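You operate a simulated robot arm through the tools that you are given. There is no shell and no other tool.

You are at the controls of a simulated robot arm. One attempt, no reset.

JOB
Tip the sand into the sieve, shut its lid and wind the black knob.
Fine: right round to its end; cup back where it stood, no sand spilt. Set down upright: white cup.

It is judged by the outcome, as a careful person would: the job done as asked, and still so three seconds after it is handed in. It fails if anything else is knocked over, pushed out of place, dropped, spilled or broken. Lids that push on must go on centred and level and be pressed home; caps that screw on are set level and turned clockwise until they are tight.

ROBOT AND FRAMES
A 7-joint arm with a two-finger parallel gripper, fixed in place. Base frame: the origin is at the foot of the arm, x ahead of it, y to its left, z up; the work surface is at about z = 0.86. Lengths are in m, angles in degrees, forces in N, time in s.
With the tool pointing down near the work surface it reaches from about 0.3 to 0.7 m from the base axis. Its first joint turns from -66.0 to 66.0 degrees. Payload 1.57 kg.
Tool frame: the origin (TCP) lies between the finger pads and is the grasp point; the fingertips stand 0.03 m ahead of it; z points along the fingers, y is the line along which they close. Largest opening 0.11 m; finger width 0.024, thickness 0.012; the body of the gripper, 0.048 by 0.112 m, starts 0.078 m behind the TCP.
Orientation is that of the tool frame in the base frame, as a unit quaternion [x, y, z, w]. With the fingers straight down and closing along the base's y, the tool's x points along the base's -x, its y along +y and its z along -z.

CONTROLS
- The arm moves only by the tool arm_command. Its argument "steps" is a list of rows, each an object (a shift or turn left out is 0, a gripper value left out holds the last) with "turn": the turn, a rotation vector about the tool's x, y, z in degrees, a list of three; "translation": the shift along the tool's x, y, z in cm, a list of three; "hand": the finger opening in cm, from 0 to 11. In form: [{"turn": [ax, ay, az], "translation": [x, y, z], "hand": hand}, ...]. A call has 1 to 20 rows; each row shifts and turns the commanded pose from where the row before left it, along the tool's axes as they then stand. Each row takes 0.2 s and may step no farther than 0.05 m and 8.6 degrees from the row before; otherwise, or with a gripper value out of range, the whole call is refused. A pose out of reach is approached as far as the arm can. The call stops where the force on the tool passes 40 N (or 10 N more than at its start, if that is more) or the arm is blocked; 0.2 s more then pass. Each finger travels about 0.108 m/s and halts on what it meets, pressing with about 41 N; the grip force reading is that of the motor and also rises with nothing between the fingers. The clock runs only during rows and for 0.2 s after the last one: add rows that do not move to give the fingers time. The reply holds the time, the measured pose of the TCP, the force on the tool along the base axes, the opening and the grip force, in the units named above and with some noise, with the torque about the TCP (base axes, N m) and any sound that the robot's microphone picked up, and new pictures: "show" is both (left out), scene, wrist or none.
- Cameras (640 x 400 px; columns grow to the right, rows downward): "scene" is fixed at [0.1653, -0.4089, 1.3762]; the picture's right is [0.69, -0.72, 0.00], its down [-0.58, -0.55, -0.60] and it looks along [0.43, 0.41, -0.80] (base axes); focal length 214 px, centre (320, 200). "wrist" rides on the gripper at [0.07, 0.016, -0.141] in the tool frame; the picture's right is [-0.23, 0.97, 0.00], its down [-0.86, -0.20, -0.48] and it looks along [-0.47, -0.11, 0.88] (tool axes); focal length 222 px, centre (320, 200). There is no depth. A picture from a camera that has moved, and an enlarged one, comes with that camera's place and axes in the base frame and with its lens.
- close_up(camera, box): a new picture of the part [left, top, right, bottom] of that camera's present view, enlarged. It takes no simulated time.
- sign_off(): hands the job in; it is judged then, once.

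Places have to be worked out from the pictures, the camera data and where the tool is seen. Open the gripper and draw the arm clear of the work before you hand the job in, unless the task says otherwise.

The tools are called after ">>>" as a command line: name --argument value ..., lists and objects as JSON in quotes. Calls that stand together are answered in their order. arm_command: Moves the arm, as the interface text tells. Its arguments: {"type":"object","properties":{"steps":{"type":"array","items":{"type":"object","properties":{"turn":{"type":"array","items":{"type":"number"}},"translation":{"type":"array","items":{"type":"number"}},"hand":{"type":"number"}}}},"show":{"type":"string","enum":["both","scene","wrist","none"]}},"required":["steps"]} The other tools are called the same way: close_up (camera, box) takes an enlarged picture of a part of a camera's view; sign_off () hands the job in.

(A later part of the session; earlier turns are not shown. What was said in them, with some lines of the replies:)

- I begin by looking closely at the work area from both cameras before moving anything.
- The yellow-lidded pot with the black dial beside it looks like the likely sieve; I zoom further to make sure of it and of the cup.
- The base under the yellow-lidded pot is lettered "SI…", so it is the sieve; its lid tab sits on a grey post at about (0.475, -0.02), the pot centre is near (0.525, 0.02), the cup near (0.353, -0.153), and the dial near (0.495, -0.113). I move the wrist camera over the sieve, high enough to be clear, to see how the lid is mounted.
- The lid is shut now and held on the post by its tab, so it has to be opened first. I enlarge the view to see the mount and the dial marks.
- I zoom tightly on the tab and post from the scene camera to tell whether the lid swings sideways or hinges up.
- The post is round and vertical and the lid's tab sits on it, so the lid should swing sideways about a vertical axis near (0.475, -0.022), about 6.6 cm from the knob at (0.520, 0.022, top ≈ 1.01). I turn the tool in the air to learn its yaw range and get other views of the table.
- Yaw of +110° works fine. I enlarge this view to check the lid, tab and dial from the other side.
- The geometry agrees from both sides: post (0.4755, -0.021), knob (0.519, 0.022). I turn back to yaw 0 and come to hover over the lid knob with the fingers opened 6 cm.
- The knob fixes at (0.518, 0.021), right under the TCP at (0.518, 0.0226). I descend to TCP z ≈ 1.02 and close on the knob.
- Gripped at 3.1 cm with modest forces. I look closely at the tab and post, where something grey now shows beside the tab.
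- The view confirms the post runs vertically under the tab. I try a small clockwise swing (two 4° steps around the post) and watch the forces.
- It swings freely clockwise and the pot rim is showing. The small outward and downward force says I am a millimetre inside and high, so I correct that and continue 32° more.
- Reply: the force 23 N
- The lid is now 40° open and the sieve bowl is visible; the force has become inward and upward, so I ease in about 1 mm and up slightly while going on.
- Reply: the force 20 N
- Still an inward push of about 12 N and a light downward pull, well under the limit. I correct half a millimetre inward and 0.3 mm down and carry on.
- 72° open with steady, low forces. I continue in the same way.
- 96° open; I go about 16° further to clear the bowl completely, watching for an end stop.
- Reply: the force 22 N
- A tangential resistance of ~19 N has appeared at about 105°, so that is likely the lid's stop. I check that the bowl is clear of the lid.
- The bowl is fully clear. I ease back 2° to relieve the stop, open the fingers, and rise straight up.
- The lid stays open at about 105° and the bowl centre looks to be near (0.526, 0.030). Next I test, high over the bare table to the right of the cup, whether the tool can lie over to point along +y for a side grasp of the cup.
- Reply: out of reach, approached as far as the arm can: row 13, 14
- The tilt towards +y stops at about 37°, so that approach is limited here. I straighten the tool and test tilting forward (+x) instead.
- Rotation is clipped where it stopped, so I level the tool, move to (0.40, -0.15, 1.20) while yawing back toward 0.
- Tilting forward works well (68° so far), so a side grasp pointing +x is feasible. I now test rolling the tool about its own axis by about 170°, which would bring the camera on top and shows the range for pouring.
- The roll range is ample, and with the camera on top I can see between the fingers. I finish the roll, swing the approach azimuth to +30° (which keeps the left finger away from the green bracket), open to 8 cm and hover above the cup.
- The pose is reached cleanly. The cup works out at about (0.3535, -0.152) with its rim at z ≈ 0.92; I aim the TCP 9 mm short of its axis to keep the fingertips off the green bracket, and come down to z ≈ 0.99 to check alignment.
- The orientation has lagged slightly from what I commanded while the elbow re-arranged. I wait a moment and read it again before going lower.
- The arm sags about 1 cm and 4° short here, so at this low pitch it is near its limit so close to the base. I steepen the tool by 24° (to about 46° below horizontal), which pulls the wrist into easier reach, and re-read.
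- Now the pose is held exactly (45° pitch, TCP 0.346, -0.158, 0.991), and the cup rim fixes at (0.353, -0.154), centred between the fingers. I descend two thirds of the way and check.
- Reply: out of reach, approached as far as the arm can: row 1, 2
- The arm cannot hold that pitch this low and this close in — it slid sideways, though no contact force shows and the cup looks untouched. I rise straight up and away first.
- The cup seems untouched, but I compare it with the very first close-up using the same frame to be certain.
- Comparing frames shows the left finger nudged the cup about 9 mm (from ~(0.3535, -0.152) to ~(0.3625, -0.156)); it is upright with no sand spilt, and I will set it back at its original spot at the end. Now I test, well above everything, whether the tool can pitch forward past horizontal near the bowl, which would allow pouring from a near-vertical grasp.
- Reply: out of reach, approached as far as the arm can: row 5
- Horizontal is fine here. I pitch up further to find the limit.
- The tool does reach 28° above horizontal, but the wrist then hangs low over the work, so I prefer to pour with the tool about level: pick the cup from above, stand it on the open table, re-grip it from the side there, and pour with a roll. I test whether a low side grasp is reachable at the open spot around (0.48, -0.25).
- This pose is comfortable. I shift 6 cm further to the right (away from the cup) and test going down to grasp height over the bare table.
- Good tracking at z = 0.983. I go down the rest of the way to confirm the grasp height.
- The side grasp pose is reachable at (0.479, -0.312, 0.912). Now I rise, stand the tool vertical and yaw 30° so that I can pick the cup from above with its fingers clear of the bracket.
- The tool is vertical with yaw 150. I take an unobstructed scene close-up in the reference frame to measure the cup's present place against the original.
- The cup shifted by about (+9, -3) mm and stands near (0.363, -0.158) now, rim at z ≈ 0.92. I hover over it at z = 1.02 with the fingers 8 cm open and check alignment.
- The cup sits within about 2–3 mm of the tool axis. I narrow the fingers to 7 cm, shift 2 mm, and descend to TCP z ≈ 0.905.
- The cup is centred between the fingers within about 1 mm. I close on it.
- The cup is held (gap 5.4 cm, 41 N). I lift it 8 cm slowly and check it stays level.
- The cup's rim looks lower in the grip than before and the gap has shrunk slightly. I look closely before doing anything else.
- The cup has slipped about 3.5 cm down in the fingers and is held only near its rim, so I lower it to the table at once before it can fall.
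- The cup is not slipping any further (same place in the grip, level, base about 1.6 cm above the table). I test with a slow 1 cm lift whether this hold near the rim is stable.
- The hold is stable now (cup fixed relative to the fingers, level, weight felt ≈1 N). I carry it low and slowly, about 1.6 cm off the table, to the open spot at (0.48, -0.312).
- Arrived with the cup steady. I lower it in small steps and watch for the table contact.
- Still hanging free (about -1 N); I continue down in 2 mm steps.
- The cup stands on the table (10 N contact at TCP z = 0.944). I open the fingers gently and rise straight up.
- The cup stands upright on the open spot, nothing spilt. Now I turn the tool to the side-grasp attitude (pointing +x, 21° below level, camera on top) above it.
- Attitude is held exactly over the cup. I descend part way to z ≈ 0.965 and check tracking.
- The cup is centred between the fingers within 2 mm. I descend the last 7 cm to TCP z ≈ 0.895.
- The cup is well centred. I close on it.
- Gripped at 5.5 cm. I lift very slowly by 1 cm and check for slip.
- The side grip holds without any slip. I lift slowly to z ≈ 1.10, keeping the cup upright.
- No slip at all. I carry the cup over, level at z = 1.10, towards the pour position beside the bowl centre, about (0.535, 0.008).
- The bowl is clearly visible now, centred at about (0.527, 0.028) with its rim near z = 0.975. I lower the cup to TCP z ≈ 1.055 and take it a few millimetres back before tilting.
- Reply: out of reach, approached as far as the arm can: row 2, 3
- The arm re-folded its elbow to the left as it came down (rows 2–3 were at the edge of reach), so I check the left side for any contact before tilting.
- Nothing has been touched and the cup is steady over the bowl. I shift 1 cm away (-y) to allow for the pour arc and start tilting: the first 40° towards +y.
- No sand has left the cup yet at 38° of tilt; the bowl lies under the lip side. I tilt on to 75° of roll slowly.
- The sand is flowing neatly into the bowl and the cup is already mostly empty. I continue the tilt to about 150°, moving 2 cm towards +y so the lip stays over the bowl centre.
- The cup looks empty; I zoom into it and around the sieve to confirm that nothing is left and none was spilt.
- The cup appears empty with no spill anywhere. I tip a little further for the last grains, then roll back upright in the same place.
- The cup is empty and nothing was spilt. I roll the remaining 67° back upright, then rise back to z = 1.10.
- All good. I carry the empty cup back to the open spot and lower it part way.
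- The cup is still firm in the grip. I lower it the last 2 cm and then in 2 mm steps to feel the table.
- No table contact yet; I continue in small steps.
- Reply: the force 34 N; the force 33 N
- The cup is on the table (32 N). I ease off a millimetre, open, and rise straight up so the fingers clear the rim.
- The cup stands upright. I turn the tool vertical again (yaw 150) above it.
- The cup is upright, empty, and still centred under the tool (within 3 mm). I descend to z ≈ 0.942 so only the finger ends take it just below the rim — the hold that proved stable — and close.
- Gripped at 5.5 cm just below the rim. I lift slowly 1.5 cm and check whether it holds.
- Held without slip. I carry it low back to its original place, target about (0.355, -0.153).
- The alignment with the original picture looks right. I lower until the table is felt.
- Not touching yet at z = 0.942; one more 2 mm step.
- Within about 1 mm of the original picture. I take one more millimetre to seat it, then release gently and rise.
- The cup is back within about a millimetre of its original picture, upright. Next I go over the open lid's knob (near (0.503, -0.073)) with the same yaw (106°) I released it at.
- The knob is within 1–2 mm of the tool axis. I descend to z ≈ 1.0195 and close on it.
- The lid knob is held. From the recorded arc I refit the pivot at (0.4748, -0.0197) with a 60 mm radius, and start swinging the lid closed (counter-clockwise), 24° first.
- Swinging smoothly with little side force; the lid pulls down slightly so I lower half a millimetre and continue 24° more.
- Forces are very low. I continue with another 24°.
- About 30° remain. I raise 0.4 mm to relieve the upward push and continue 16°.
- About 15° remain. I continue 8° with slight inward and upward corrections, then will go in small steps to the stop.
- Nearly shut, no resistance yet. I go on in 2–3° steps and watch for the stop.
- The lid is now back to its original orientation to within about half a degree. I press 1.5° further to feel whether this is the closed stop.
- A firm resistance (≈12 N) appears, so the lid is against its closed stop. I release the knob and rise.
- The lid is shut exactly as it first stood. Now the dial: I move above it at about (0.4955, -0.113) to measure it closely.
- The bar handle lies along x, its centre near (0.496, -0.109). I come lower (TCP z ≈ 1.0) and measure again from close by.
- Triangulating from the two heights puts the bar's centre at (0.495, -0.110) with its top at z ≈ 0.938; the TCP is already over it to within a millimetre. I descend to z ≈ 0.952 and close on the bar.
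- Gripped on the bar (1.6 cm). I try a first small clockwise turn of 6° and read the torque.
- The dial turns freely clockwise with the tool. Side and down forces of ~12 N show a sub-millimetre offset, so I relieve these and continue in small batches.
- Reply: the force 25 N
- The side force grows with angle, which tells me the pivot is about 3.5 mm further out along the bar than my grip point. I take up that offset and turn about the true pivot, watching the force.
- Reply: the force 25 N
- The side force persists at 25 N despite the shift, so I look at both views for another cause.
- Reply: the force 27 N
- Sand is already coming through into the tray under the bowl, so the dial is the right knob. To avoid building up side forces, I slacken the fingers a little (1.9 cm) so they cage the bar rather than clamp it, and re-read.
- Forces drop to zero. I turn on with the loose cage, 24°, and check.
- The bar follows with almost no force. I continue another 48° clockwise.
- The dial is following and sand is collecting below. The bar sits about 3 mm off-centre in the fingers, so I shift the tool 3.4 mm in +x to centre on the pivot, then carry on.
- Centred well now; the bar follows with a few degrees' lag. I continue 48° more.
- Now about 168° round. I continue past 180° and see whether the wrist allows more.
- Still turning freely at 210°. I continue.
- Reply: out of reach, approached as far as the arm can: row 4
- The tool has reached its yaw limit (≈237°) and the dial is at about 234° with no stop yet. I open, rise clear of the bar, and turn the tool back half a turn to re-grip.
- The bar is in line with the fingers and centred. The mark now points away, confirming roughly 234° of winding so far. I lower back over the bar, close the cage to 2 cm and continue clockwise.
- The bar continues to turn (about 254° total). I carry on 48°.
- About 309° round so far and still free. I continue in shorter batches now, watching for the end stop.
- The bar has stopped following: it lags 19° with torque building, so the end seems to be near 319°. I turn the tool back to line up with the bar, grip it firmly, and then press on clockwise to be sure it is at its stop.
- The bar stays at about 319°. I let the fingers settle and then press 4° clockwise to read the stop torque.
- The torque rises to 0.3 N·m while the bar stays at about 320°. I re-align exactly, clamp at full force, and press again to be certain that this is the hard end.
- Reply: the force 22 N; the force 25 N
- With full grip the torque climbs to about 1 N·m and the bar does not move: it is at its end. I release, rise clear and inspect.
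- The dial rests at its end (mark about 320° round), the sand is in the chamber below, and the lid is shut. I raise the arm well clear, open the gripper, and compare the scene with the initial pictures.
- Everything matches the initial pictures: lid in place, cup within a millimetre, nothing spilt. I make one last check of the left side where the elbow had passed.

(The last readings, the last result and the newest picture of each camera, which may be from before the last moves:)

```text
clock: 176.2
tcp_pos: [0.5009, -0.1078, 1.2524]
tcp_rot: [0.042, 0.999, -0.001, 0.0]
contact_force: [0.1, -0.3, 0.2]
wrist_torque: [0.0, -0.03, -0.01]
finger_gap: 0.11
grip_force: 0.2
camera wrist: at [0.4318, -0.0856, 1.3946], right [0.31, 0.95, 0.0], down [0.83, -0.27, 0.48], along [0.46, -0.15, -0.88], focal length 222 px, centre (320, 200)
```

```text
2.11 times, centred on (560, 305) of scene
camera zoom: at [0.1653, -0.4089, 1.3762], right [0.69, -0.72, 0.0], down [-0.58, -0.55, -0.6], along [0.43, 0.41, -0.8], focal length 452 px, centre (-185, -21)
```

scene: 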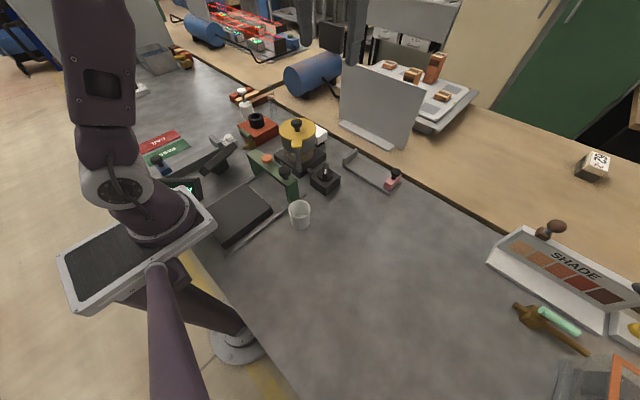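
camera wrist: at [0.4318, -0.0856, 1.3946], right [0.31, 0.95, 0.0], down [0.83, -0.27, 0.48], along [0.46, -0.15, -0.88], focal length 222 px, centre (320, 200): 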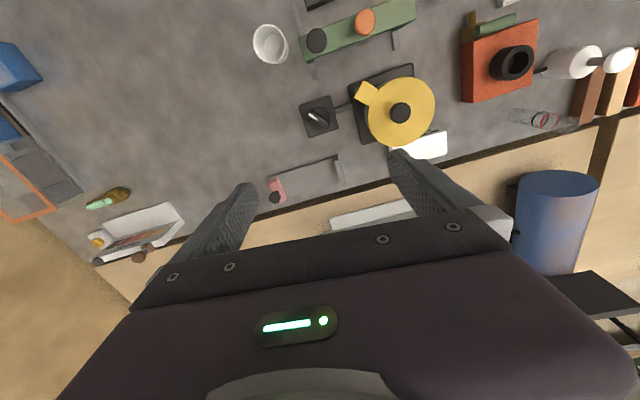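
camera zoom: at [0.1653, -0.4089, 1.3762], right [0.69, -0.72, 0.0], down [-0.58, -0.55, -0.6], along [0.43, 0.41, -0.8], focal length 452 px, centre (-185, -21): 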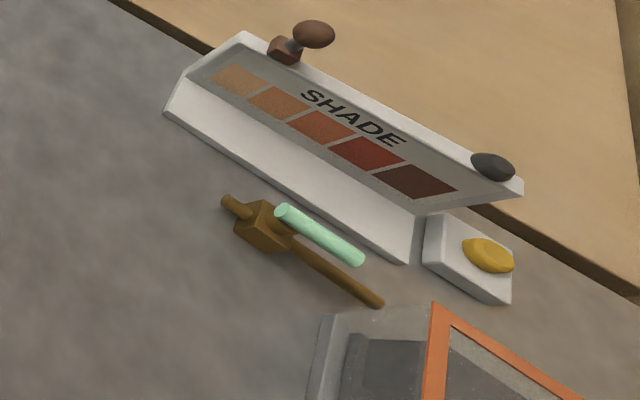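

All objects stand as they did at the start: the sand is in the sieve and sifted through, the lid is shut at its stop, and the black knob is wound to its end. The cup is upright in its original place, the gripper is open, and the arm is clear, so I hand the job in.

>>> sign_off

```text
The job is handed in.
```

The job is handed in: the sand is in the sieve, the lid is shut, and the black knob is wound to its end. I don't have the judge's verdict.

- **Sand:** I tipped the whole cup into the sieve bowl. The cup is empty, and the close-ups showed no sand anywhere outside the bowl and the chamber below it.
- **Lid:** It was shut at the start, so I swung it open to pour and then back until it met its closed stop. In the final picture it sits where it did at the beginning.
- **Knob:** I wound it clockwise about 320° until it would not turn further; pressing on with a full grip only raised the torque to about 1 N·m. Sand came through into the chamber under the bowl as it turned.
- **Cup:** It stands upright, within about 1 mm of its original place. One finger nudged it about 9 mm during my first attempt to grip it, and it slipped a few centimetres in the fingers on the first lift. It did not tip or spill either time.

To pour, I first stood the cup on open table to the right so I could grip it from the side. I used the same spot on the way back. The other objects I compared with the first pictures had not moved. I left the gripper open and the arm raised clear.
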